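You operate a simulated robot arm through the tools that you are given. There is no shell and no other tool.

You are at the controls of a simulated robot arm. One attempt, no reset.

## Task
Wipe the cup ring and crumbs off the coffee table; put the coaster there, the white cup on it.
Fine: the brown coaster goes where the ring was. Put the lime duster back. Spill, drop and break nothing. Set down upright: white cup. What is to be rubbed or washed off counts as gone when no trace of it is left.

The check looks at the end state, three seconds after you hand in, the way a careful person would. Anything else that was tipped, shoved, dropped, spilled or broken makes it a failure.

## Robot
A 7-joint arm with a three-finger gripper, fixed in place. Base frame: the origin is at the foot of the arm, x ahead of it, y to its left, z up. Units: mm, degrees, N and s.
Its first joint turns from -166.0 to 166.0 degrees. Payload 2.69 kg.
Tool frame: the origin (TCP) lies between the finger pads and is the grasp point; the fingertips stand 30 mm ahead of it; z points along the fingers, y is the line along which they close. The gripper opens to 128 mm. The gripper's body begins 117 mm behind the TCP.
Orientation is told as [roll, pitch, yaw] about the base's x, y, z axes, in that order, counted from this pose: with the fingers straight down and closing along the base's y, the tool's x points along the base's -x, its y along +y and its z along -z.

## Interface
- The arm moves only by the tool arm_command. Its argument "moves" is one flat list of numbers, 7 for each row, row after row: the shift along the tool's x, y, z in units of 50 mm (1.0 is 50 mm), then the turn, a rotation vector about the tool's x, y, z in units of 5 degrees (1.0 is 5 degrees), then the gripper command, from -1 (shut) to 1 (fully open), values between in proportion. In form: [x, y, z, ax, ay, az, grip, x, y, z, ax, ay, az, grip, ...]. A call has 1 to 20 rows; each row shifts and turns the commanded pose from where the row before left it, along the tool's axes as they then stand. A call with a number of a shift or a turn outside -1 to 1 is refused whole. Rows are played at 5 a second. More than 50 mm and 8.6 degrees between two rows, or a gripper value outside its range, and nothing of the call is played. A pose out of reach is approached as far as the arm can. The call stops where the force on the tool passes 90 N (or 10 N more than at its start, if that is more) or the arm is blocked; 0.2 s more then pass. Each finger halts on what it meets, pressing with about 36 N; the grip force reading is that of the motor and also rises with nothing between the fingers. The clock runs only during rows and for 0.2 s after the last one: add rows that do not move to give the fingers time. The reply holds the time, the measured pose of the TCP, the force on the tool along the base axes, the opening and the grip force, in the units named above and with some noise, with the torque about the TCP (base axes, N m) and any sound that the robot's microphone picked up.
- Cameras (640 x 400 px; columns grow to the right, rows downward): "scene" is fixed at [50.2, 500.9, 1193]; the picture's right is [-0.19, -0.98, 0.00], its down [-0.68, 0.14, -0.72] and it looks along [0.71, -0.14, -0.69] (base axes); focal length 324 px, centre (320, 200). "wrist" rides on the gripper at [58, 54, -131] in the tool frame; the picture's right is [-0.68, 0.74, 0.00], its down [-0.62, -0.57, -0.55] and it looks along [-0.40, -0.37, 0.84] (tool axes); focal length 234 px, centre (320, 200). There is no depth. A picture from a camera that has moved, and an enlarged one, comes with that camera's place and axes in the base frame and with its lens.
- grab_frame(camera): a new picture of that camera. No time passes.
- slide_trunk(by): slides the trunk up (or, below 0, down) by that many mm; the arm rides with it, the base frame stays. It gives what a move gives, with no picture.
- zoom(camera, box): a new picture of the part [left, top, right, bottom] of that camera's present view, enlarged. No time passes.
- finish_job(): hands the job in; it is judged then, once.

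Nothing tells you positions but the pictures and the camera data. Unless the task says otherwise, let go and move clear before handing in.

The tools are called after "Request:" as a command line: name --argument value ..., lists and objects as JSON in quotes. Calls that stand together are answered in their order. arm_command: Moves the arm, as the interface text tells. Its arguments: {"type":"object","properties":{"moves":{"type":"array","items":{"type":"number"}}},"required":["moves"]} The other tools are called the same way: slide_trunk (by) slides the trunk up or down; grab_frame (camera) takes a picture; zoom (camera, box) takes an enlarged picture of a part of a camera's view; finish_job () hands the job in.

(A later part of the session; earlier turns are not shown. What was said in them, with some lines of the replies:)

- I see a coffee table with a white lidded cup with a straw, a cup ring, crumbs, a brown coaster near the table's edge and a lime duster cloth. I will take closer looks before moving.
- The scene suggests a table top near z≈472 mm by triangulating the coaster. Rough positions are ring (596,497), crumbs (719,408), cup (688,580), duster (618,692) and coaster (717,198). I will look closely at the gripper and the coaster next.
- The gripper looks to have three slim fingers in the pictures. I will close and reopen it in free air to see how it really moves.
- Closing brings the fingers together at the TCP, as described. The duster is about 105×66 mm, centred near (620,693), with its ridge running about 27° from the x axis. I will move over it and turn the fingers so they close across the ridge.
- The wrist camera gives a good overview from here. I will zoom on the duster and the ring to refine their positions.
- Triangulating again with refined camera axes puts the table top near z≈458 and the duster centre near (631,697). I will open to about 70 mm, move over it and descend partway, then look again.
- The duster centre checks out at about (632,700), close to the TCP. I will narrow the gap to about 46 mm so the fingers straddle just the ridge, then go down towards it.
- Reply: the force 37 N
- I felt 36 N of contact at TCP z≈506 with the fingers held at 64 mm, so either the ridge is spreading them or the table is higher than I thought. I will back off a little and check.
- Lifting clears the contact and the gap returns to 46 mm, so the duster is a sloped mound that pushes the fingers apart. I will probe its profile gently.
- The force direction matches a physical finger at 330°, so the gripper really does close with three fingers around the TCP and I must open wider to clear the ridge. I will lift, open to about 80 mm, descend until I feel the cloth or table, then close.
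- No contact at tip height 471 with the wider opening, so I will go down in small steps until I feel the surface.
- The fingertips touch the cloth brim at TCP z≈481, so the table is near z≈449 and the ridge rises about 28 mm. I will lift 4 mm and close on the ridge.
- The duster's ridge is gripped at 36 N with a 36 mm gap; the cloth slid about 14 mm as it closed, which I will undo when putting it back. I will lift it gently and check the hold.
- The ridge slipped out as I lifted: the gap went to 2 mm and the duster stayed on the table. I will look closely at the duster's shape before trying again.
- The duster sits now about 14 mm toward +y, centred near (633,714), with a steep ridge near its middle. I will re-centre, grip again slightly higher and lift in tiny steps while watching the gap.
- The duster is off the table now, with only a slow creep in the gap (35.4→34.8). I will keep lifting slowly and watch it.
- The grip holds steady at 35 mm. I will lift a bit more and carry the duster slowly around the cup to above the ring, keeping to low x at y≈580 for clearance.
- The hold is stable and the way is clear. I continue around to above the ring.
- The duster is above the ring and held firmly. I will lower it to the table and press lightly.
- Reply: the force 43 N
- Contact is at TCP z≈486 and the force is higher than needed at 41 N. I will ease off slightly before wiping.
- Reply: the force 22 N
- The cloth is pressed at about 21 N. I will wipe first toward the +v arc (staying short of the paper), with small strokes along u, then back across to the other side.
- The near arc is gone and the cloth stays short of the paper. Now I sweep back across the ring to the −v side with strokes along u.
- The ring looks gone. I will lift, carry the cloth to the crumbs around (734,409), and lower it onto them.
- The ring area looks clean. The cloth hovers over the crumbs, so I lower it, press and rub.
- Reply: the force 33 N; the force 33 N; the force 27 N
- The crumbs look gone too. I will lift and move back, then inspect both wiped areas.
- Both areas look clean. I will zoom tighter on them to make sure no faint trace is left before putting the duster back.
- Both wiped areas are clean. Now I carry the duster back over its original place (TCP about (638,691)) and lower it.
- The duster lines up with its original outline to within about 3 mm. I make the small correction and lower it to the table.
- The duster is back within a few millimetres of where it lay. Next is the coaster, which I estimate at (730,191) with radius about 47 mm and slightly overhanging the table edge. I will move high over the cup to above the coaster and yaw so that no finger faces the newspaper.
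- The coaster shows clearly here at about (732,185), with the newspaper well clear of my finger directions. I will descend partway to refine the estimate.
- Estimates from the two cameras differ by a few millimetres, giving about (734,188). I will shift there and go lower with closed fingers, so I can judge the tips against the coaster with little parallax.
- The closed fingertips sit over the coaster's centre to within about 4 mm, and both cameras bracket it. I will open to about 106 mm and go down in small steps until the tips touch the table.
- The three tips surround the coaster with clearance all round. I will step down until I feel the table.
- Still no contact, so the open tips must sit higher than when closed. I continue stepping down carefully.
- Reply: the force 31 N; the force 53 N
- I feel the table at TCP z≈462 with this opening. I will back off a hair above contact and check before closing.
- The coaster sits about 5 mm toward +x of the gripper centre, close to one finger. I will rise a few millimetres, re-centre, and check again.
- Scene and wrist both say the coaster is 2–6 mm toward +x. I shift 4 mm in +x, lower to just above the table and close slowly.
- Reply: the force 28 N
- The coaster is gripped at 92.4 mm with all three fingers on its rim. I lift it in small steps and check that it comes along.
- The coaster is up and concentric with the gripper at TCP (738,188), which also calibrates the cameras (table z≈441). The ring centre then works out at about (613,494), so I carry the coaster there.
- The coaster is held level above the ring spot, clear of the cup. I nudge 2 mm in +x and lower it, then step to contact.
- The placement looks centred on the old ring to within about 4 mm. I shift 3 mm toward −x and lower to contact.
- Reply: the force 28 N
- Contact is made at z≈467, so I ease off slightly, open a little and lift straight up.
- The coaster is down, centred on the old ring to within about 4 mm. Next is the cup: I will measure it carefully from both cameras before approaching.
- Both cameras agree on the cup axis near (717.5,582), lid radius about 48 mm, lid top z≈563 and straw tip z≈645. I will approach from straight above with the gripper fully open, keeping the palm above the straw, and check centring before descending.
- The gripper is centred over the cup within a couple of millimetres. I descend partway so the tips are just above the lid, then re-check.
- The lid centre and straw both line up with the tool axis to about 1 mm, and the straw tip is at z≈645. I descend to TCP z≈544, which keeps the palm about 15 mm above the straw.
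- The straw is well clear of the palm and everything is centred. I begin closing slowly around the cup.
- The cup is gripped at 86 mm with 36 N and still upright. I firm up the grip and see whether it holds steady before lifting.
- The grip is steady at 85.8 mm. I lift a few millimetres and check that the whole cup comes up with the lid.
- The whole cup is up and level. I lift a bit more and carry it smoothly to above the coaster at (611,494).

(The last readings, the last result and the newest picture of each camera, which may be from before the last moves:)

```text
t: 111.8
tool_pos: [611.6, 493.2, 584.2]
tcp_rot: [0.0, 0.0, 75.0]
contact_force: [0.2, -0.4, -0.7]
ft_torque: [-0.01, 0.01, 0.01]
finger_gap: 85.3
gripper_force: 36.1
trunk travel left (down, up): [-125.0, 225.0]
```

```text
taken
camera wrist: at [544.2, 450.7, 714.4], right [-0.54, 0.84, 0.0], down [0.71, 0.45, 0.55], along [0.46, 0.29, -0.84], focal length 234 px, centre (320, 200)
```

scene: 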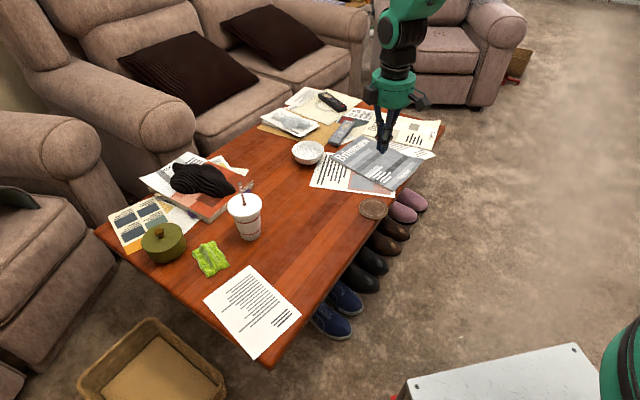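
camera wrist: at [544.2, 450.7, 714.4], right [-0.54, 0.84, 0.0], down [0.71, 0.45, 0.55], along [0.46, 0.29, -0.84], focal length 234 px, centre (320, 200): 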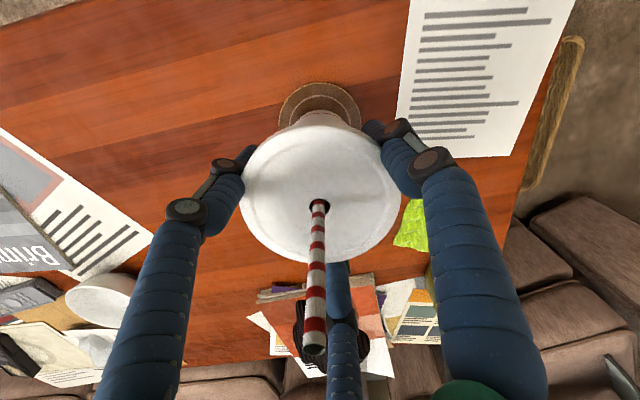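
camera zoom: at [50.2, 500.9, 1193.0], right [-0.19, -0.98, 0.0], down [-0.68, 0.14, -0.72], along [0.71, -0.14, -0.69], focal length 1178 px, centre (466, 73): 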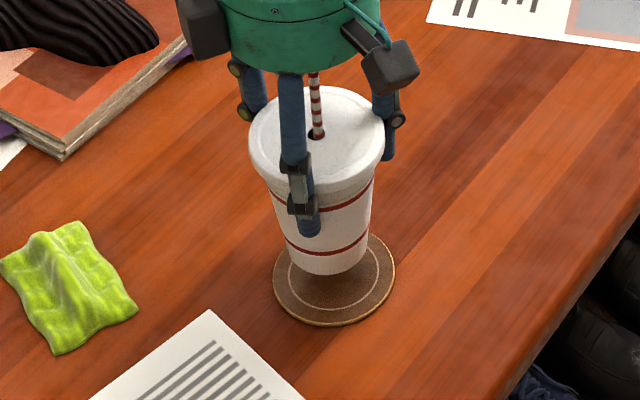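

The cup hangs level right over the coaster. I lower it most of the way, then in small steps to contact.

Request:
arm_command --moves '[0, 0, 0.08, 0, 0, 0, -0.3, 0, 0, 0.16, 0, 0, 0, -0.3, 0, 0, 0.16, 0, 0, 0, -0.3, 0, 0, 0.12, 0, 0, 0, -0.3, 0, 0, 0.06, 0, 0, 0, -0.3, 0, 0, 0, 0, 0, 0, -0.3]'

Request:
arm_command --moves '[0, 0, 0.04, 0, 0, 0, -0.3, 0, 0, 0, 0, 0, 0, -0.3]'

Request:
arm_command --moves '[0, 0, 0.03, 0, 0, 0, -0.3, 0, 0, 0, 0, 0, 0, -0.3]'

Request:
zoom --camera "scene" --box '[230, 190, 330, 280]'

```text
t: 113.2
tool_pos: [612.1, 493.3, 554.2]
tcp_rot: [0.1, 0.1, 75.0]
contact_force: [0.5, 0.6, -0.8]
ft_torque: [0.01, 0.02, 0.02]
finger_gap: 85.3
gripper_force: 36.2
trunk travel left (down, up): [-125.0, 225.0]
```

```text
t: 113.8
tool_pos: [612.2, 492.9, 550.5]
tcp_rot: [0.0, -0.2, 75.0]
contact_force: [0.1, -0.8, -0.3]
ft_torque: [-0.02, 0.01, -0.01]
finger_gap: 85.1
gripper_force: 35.9
trunk travel left (down, up): [-125.0, 225.0]
heard: snap
```

```text
t: 114.4
tool_pos: [611.1, 493.1, 550.6]
tcp_rot: [0.0, 0.0, 75.0]
contact_force: [0.5, 0.5, -0.9]
ft_torque: [-0.01, 0.0, -0.01]
finger_gap: 84.9
gripper_force: 36.4
trunk travel left (down, up): [-125.0, 225.0]
```

```text
4.44 times, centred on (280, 235) of scene
camera zoom: at [50.2, 500.9, 1193.0], right [-0.19, -0.98, 0.0], down [-0.68, 0.14, -0.72], along [0.71, -0.14, -0.69], focal length 1439 px, centre (498, 44)
```

zoom: 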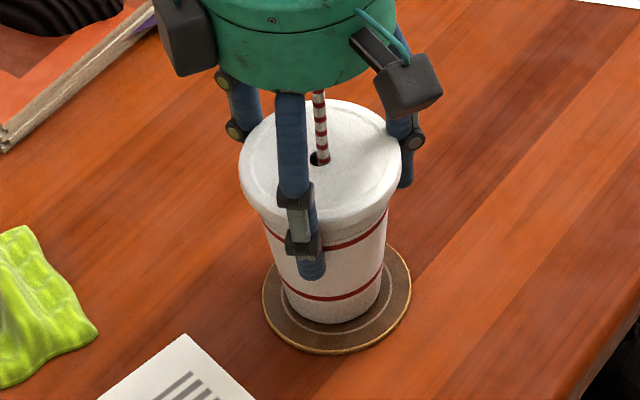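

I heard a snap, so I stop and inspect the cup, lid and straw closely.

Request:
zoom --camera "scene" --box '[250, 195, 310, 275]'

Request:
grab_frame --camera "wrist"

Request:
grab_frame --camera "scene"

```text
5.00 times, centred on (280, 235) of scene
camera zoom: at [50.2, 500.9, 1193.0], right [-0.19, -0.98, 0.0], down [-0.68, 0.14, -0.72], along [0.71, -0.14, -0.69], focal length 1619 px, centre (520, 25)
```

zoom: 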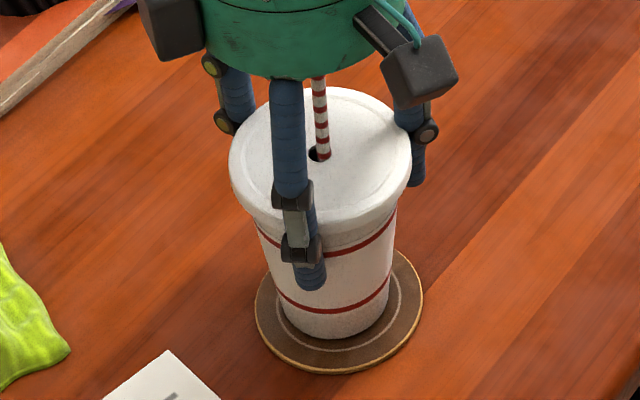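

```text
taken
camera wrist: at [544.6, 451.1, 681.7], right [-0.54, 0.84, 0.0], down [0.71, 0.45, 0.55], along [0.46, 0.29, -0.84], focal length 234 px, centre (320, 200)
```

wrist: 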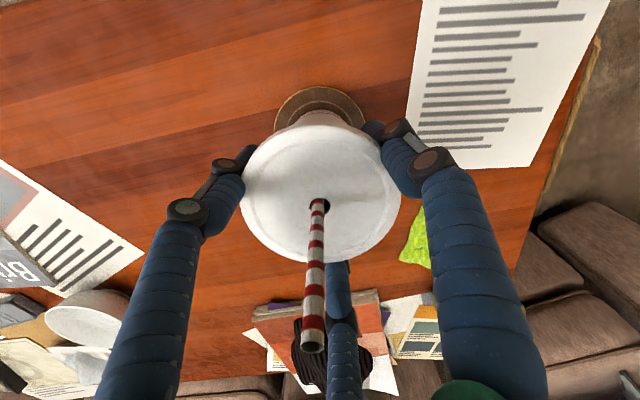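

```text
taken
```

scene: 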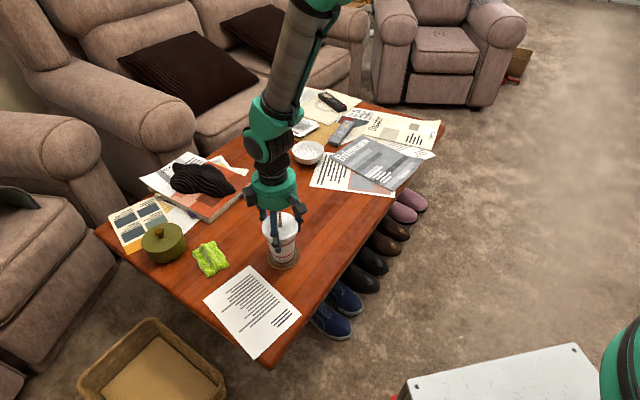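

Request:
zoom --camera "scene" --box '[258, 205, 306, 240]'

Request:
zoom --camera "scene" --box '[258, 235, 306, 275]'

Request:
zoom --camera "wrist" --box '[220, 70, 420, 220]'

```text
11.43 times, centred on (282, 222) of scene
camera zoom: at [50.2, 500.9, 1193.0], right [-0.19, -0.98, 0.0], down [-0.68, 0.14, -0.72], along [0.71, -0.14, -0.69], focal length 3701 px, centre (754, -57)
```

zoom: 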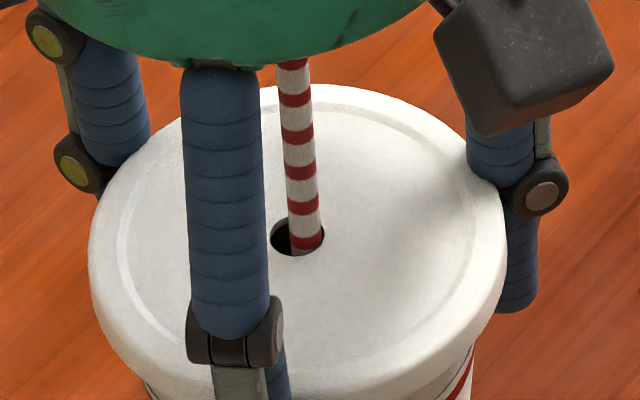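

```text
10.00 times, centred on (282, 255) of scene
camera zoom: at [50.2, 500.9, 1193.0], right [-0.19, -0.98, 0.0], down [-0.68, 0.14, -0.72], along [0.71, -0.14, -0.69], focal length 3238 px, centre (700, -350)
```

zoom: 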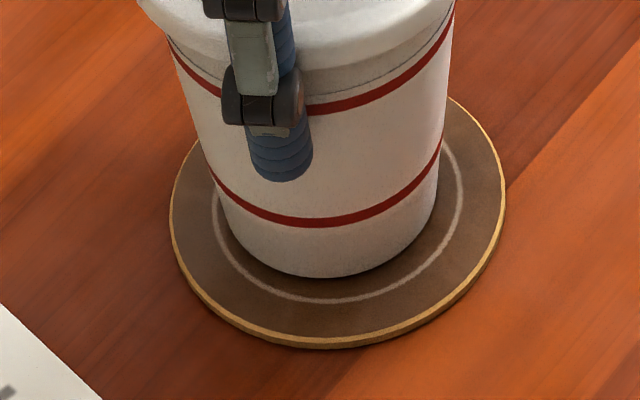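

```text
2.67 times, centred on (320, 145) of wrist
camera zoom: at [544.6, 451.1, 681.7], right [-0.54, 0.84, 0.0], down [0.71, 0.45, 0.55], along [0.46, 0.29, -0.84], focal length 624 px, centre (320, 347)
```

zoom: 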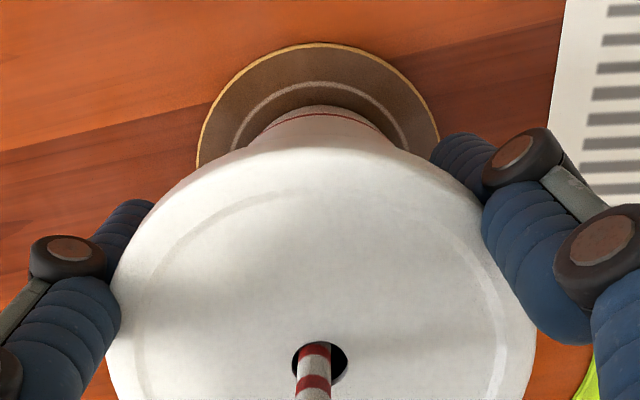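

I see no damage: the lid, cup and straw look whole, and the base is just above the coaster. I continue lowering very gently to contact.

Request:
arm_command --moves '[0, 0, 0.02, 0, 0, 0, -0.3, 0, 0, 0, 0, 0, 0, -0.3]'

Request:
arm_command --moves '[0, 0, 0.02, 0, 0, 0, -0.3, 0, 0, 0, 0, 0, 0, -0.3]'

Request:
arm_command --moves '[0, 0, 0.02, 0, 0, 0, -0.3, 0, 0, 0, 0, 0, 0, -0.3]'

```text
t: 115.0
tool_pos: [612.5, 494.2, 549.6]
tcp_rot: [0.0, 0.0, 75.0]
contact_force: [-0.6, 0.2, 0.0]
ft_torque: [0.02, 0.04, 0.03]
finger_gap: 85.2
gripper_force: 36.1
trunk travel left (down, up): [-125.0, 225.0]
```

```text
t: 115.6
tool_pos: [612.6, 494.6, 548.7]
tcp_rot: [0.0, -0.1, 75.1]
contact_force: [-0.7, -0.7, 4.4]
ft_torque: [-0.13, 0.1, 0.0]
finger_gap: 85.1
gripper_force: 35.5
trunk travel left (down, up): [-125.0, 225.0]
```

```text
t: 116.2
tool_pos: [611.9, 494.0, 549.1]
tcp_rot: [0.1, -0.2, 75.0]
contact_force: [-0.8, -0.6, 12.7]
ft_torque: [-0.19, 0.34, -0.01]
finger_gap: 84.9
gripper_force: 36.0
trunk travel left (down, up): [-125.0, 225.0]
```

The base is on the coaster, exactly at the height expected. I ease off the press and open the fingers slowly.

Request:
arm_command --moves '[0, 0, -0.02, 0, 0, 0, -0.3, 0, 0, 0, 0, 0, 0, 0.3, 0, 0, 0, 0, 0, 0, 0.36, 0, 0, 0, 0, 0, 0, 0.42, 0, 0, 0, 0, 0, 0, 0.5, 0, 0, 0, 0, 0, 0, 0.6]'

Request:
zoom --camera "scene" --box '[240, 190, 320, 275]'

Request:
zoom --camera "wrist" --box '[180, 60, 460, 260]'

```text
t: 117.6
tool_pos: [613.1, 494.4, 548.1]
tcp_rot: [-0.1, 0.0, 75.0]
contact_force: [0.4, -0.3, -0.8]
ft_torque: [-0.03, -0.01, 0.0]
finger_gap: 102.2
gripper_force: 0.0
trunk travel left (down, up): [-125.0, 225.0]
```

```text
4.71 times, centred on (280, 232) of scene
camera zoom: at [50.2, 500.9, 1193.0], right [-0.19, -0.98, 0.0], down [-0.68, 0.14, -0.72], along [0.71, -0.14, -0.69], focal length 1524 px, centre (508, 47)
```

zoom: 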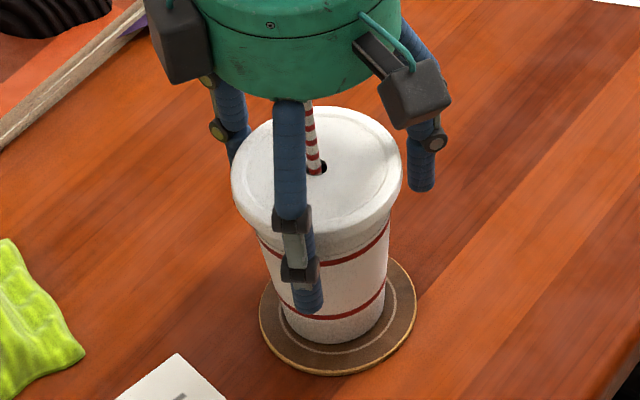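

```text
2.00 times, centred on (320, 160) of wrist
camera zoom: at [544.7, 450.7, 679.5], right [-0.54, 0.84, 0.0], down [0.71, 0.45, 0.55], along [0.46, 0.29, -0.84], focal length 468 px, centre (320, 280)
```

zoom: 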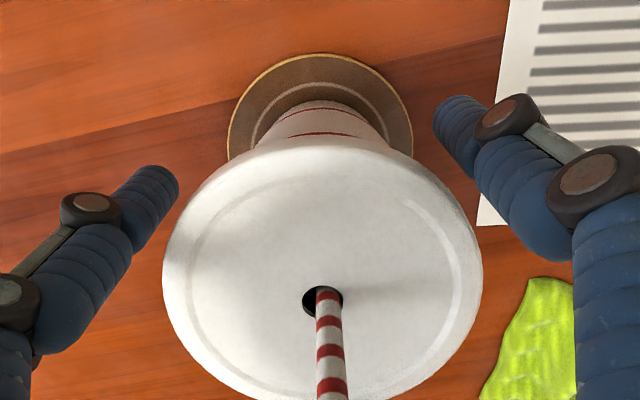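

The cup stands upright on the coaster. I open fully and rise straight up, clear of the straw.

Request:
arm_command --moves '[0, 0, 0, 0, 0, 0, 0.8, 0, 0, 0, 0, 0, 0, 1, 0, 0, 0, 0, 0, 0, 1, 0, 0, -0.2, 0, 0, 0, 1, 0, 0, -0.4, 0, 0, 0, 1, 0, 0, -0.6, 0, 0, 0, 1, 0, 0, -0.8, 0, 0, 0, 1, 0, 0, -0.8, 0, 0, 0, 1, 0, 0, -0.8, 0, 0, 0, 1, 0, 0, -0.8, 0, 0, 0, 1, 0, 0, 0, 0, 0, 0, 1]'

Request:
zoom --camera "scene" --box '[240, 180, 330, 280]'

Request:
grab_frame --camera "wrist"

```text
t: 120.0
tool_pos: [610.1, 494.0, 769.4]
tcp_rot: [0.0, 0.0, 75.0]
contact_force: [0.0, -0.9, 0.4]
ft_torque: [0.0, -0.03, -0.02]
finger_gap: 128.1
gripper_force: 0.0
trunk travel left (down, up): [-125.0, 225.0]
```

```text
4.00 times, centred on (285, 230) of scene
camera zoom: at [50.2, 500.9, 1193.0], right [-0.19, -0.98, 0.0], down [-0.68, 0.14, -0.72], along [0.71, -0.14, -0.69], focal length 1295 px, centre (460, 80)
```

zoom: 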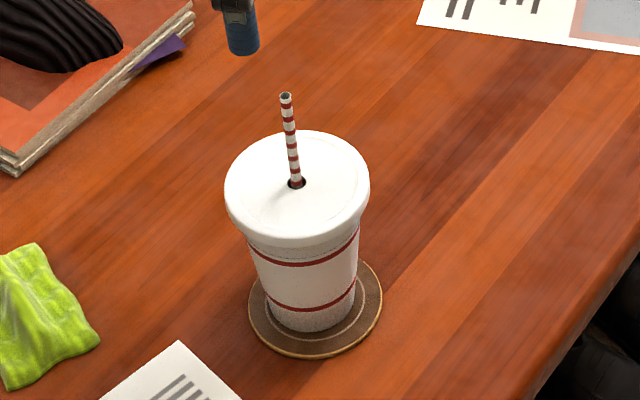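

```text
taken
camera wrist: at [544.0, 451.1, 899.9], right [-0.54, 0.84, 0.0], down [0.71, 0.45, 0.55], along [0.46, 0.29, -0.84], focal length 234 px, centre (320, 200)
```

wrist: 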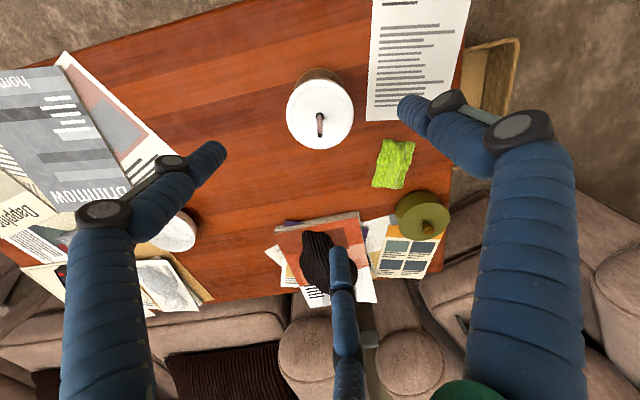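

The cup is upright and centred on the coaster. I move the arm clear and do a full check of the scene.

Request:
arm_command --moves '[0.5, -0.1, 0, 0, 0, 0, 1, 0.76, -0.16, 0, 0, 0, 0, 1, 0.76, -0.16, 0, 0, 0, 0, 1, 0.76, -0.16, 0, 0, 0, 0, 1, 0.76, -0.16, 0, 0, 0, 0, 1, 0.76, -0.16, 0, 0, 0, 0, 1, 0, 0, 0, 0, 0, 0, 1, 0, 0, 0, 0, 0, 0, 1]'

Request:
grab_frame --camera "scene"

Request:
zoom --camera "scene" --box '[190, 170, 390, 300]'

Request:
zoom --camera "scene" --box '[255, 190, 315, 275]'

Request:
grab_frame --camera "wrist"

```text
t: 121.8
tool_pos: [599.6, 273.7, 768.1]
tcp_rot: [0.0, 0.0, 74.9]
contact_force: [-1.0, -0.3, 1.0]
ft_torque: [0.01, 0.01, 0.03]
finger_gap: 128.2
gripper_force: 0.1
trunk travel left (down, up): [-125.0, 225.0]
```

```text
taken
```

scene: 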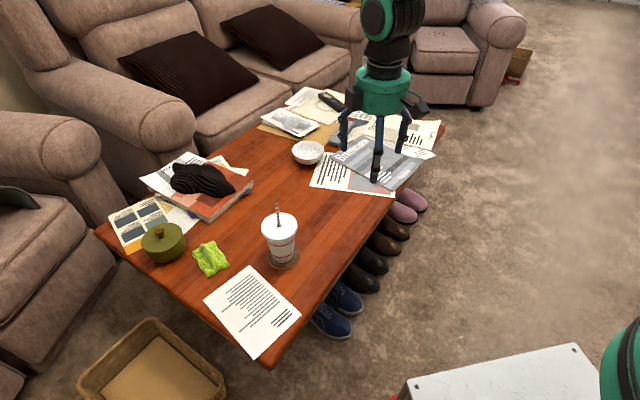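

```text
3.08 times, centred on (290, 235) of scene
camera zoom: at [50.2, 500.9, 1193.0], right [-0.19, -0.98, 0.0], down [-0.68, 0.14, -0.72], along [0.71, -0.14, -0.69], focal length 996 px, centre (412, 92)
```

zoom: 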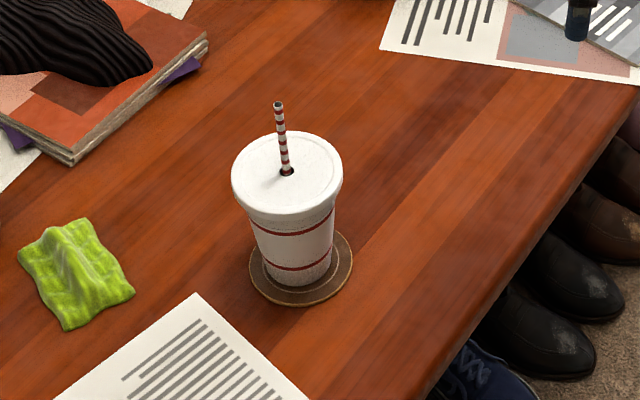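

```text
4.71 times, centred on (285, 232) of scene
camera zoom: at [50.2, 500.9, 1193.0], right [-0.19, -0.98, 0.0], down [-0.68, 0.14, -0.72], along [0.71, -0.14, -0.69], focal length 1524 px, centre (485, 47)
```

zoom: 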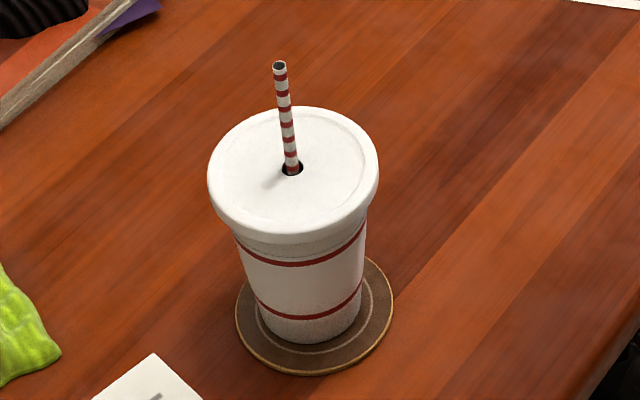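

```text
taken
camera wrist: at [533.2, 230.1, 899.4], right [-0.54, 0.84, 0.0], down [0.71, 0.45, 0.55], along [0.46, 0.29, -0.84], focal length 234 px, centre (320, 200)
```

wrist: 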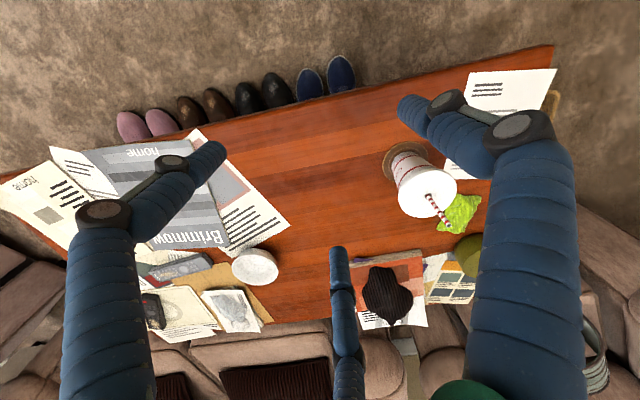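

Everything looks in order. One last check of the newspaper corner near the coaster's old spot, and of the pot and books, before handing in.

Request:
zoom --camera "scene" --box '[280, 130, 440, 260]'

Request:
zoom --camera "scene" --box '[90, 140, 270, 300]'

```text
3.08 times, centred on (360, 195) of scene
camera zoom: at [50.2, 500.9, 1193.0], right [-0.19, -0.98, 0.0], down [-0.68, 0.14, -0.72], along [0.71, -0.14, -0.69], focal length 996 px, centre (197, 215)
```

zoom: 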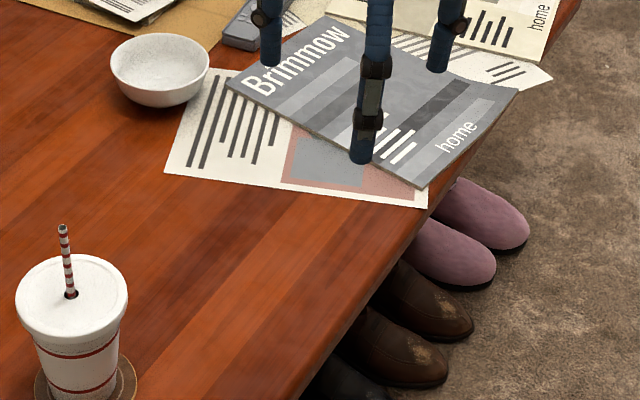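

```text
2.50 times, centred on (180, 220) of scene
camera zoom: at [50.2, 500.9, 1193.0], right [-0.19, -0.98, 0.0], down [-0.68, 0.14, -0.72], along [0.71, -0.14, -0.69], focal length 810 px, centre (670, 150)
```

zoom: 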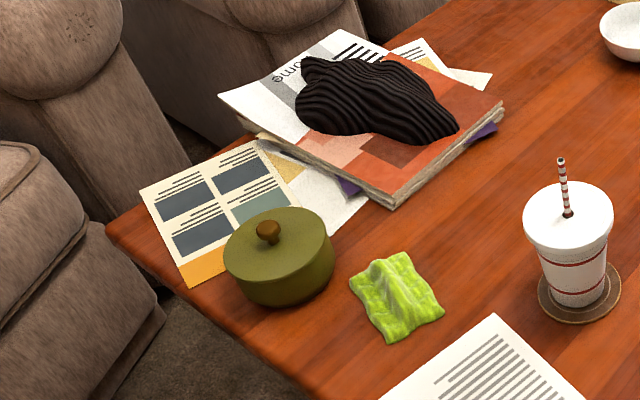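

The ring and crumbs are gone, and the coaster lies where the ring was with the cup upright on it. The duster is back in its place, the papers, pot and books have not moved, and the gripper is open and clear. I hand the job in.

Request:
finish_job

```text
The job is handed in.
```

The job is handed in. The cup ring and crumbs are wiped off with no trace visible in the close-up pictures. The brown coaster lies where the ring was, within about 4 mm by my measurement. The white cup stands upright on it.

- **Duster:** it is back on its original spot, within about 6 mm and turned by a few degrees. My first grip on it slipped, but it had not left the table.
- **Snap sound:** while I was lowering the cup, the microphone picked up a snap. I stopped and zoomed in on the cup, lid and straw and saw no damage. The cup then met the coaster at the expected height. I don't know what made the sound.
- **Straw:** it shifts a little in its hole in the lid.
- **Other items:** in the final pictures the letter and the newspaper are where they started, and the pot, books and bowl look undisturbed. The arm is open and clear of the table.
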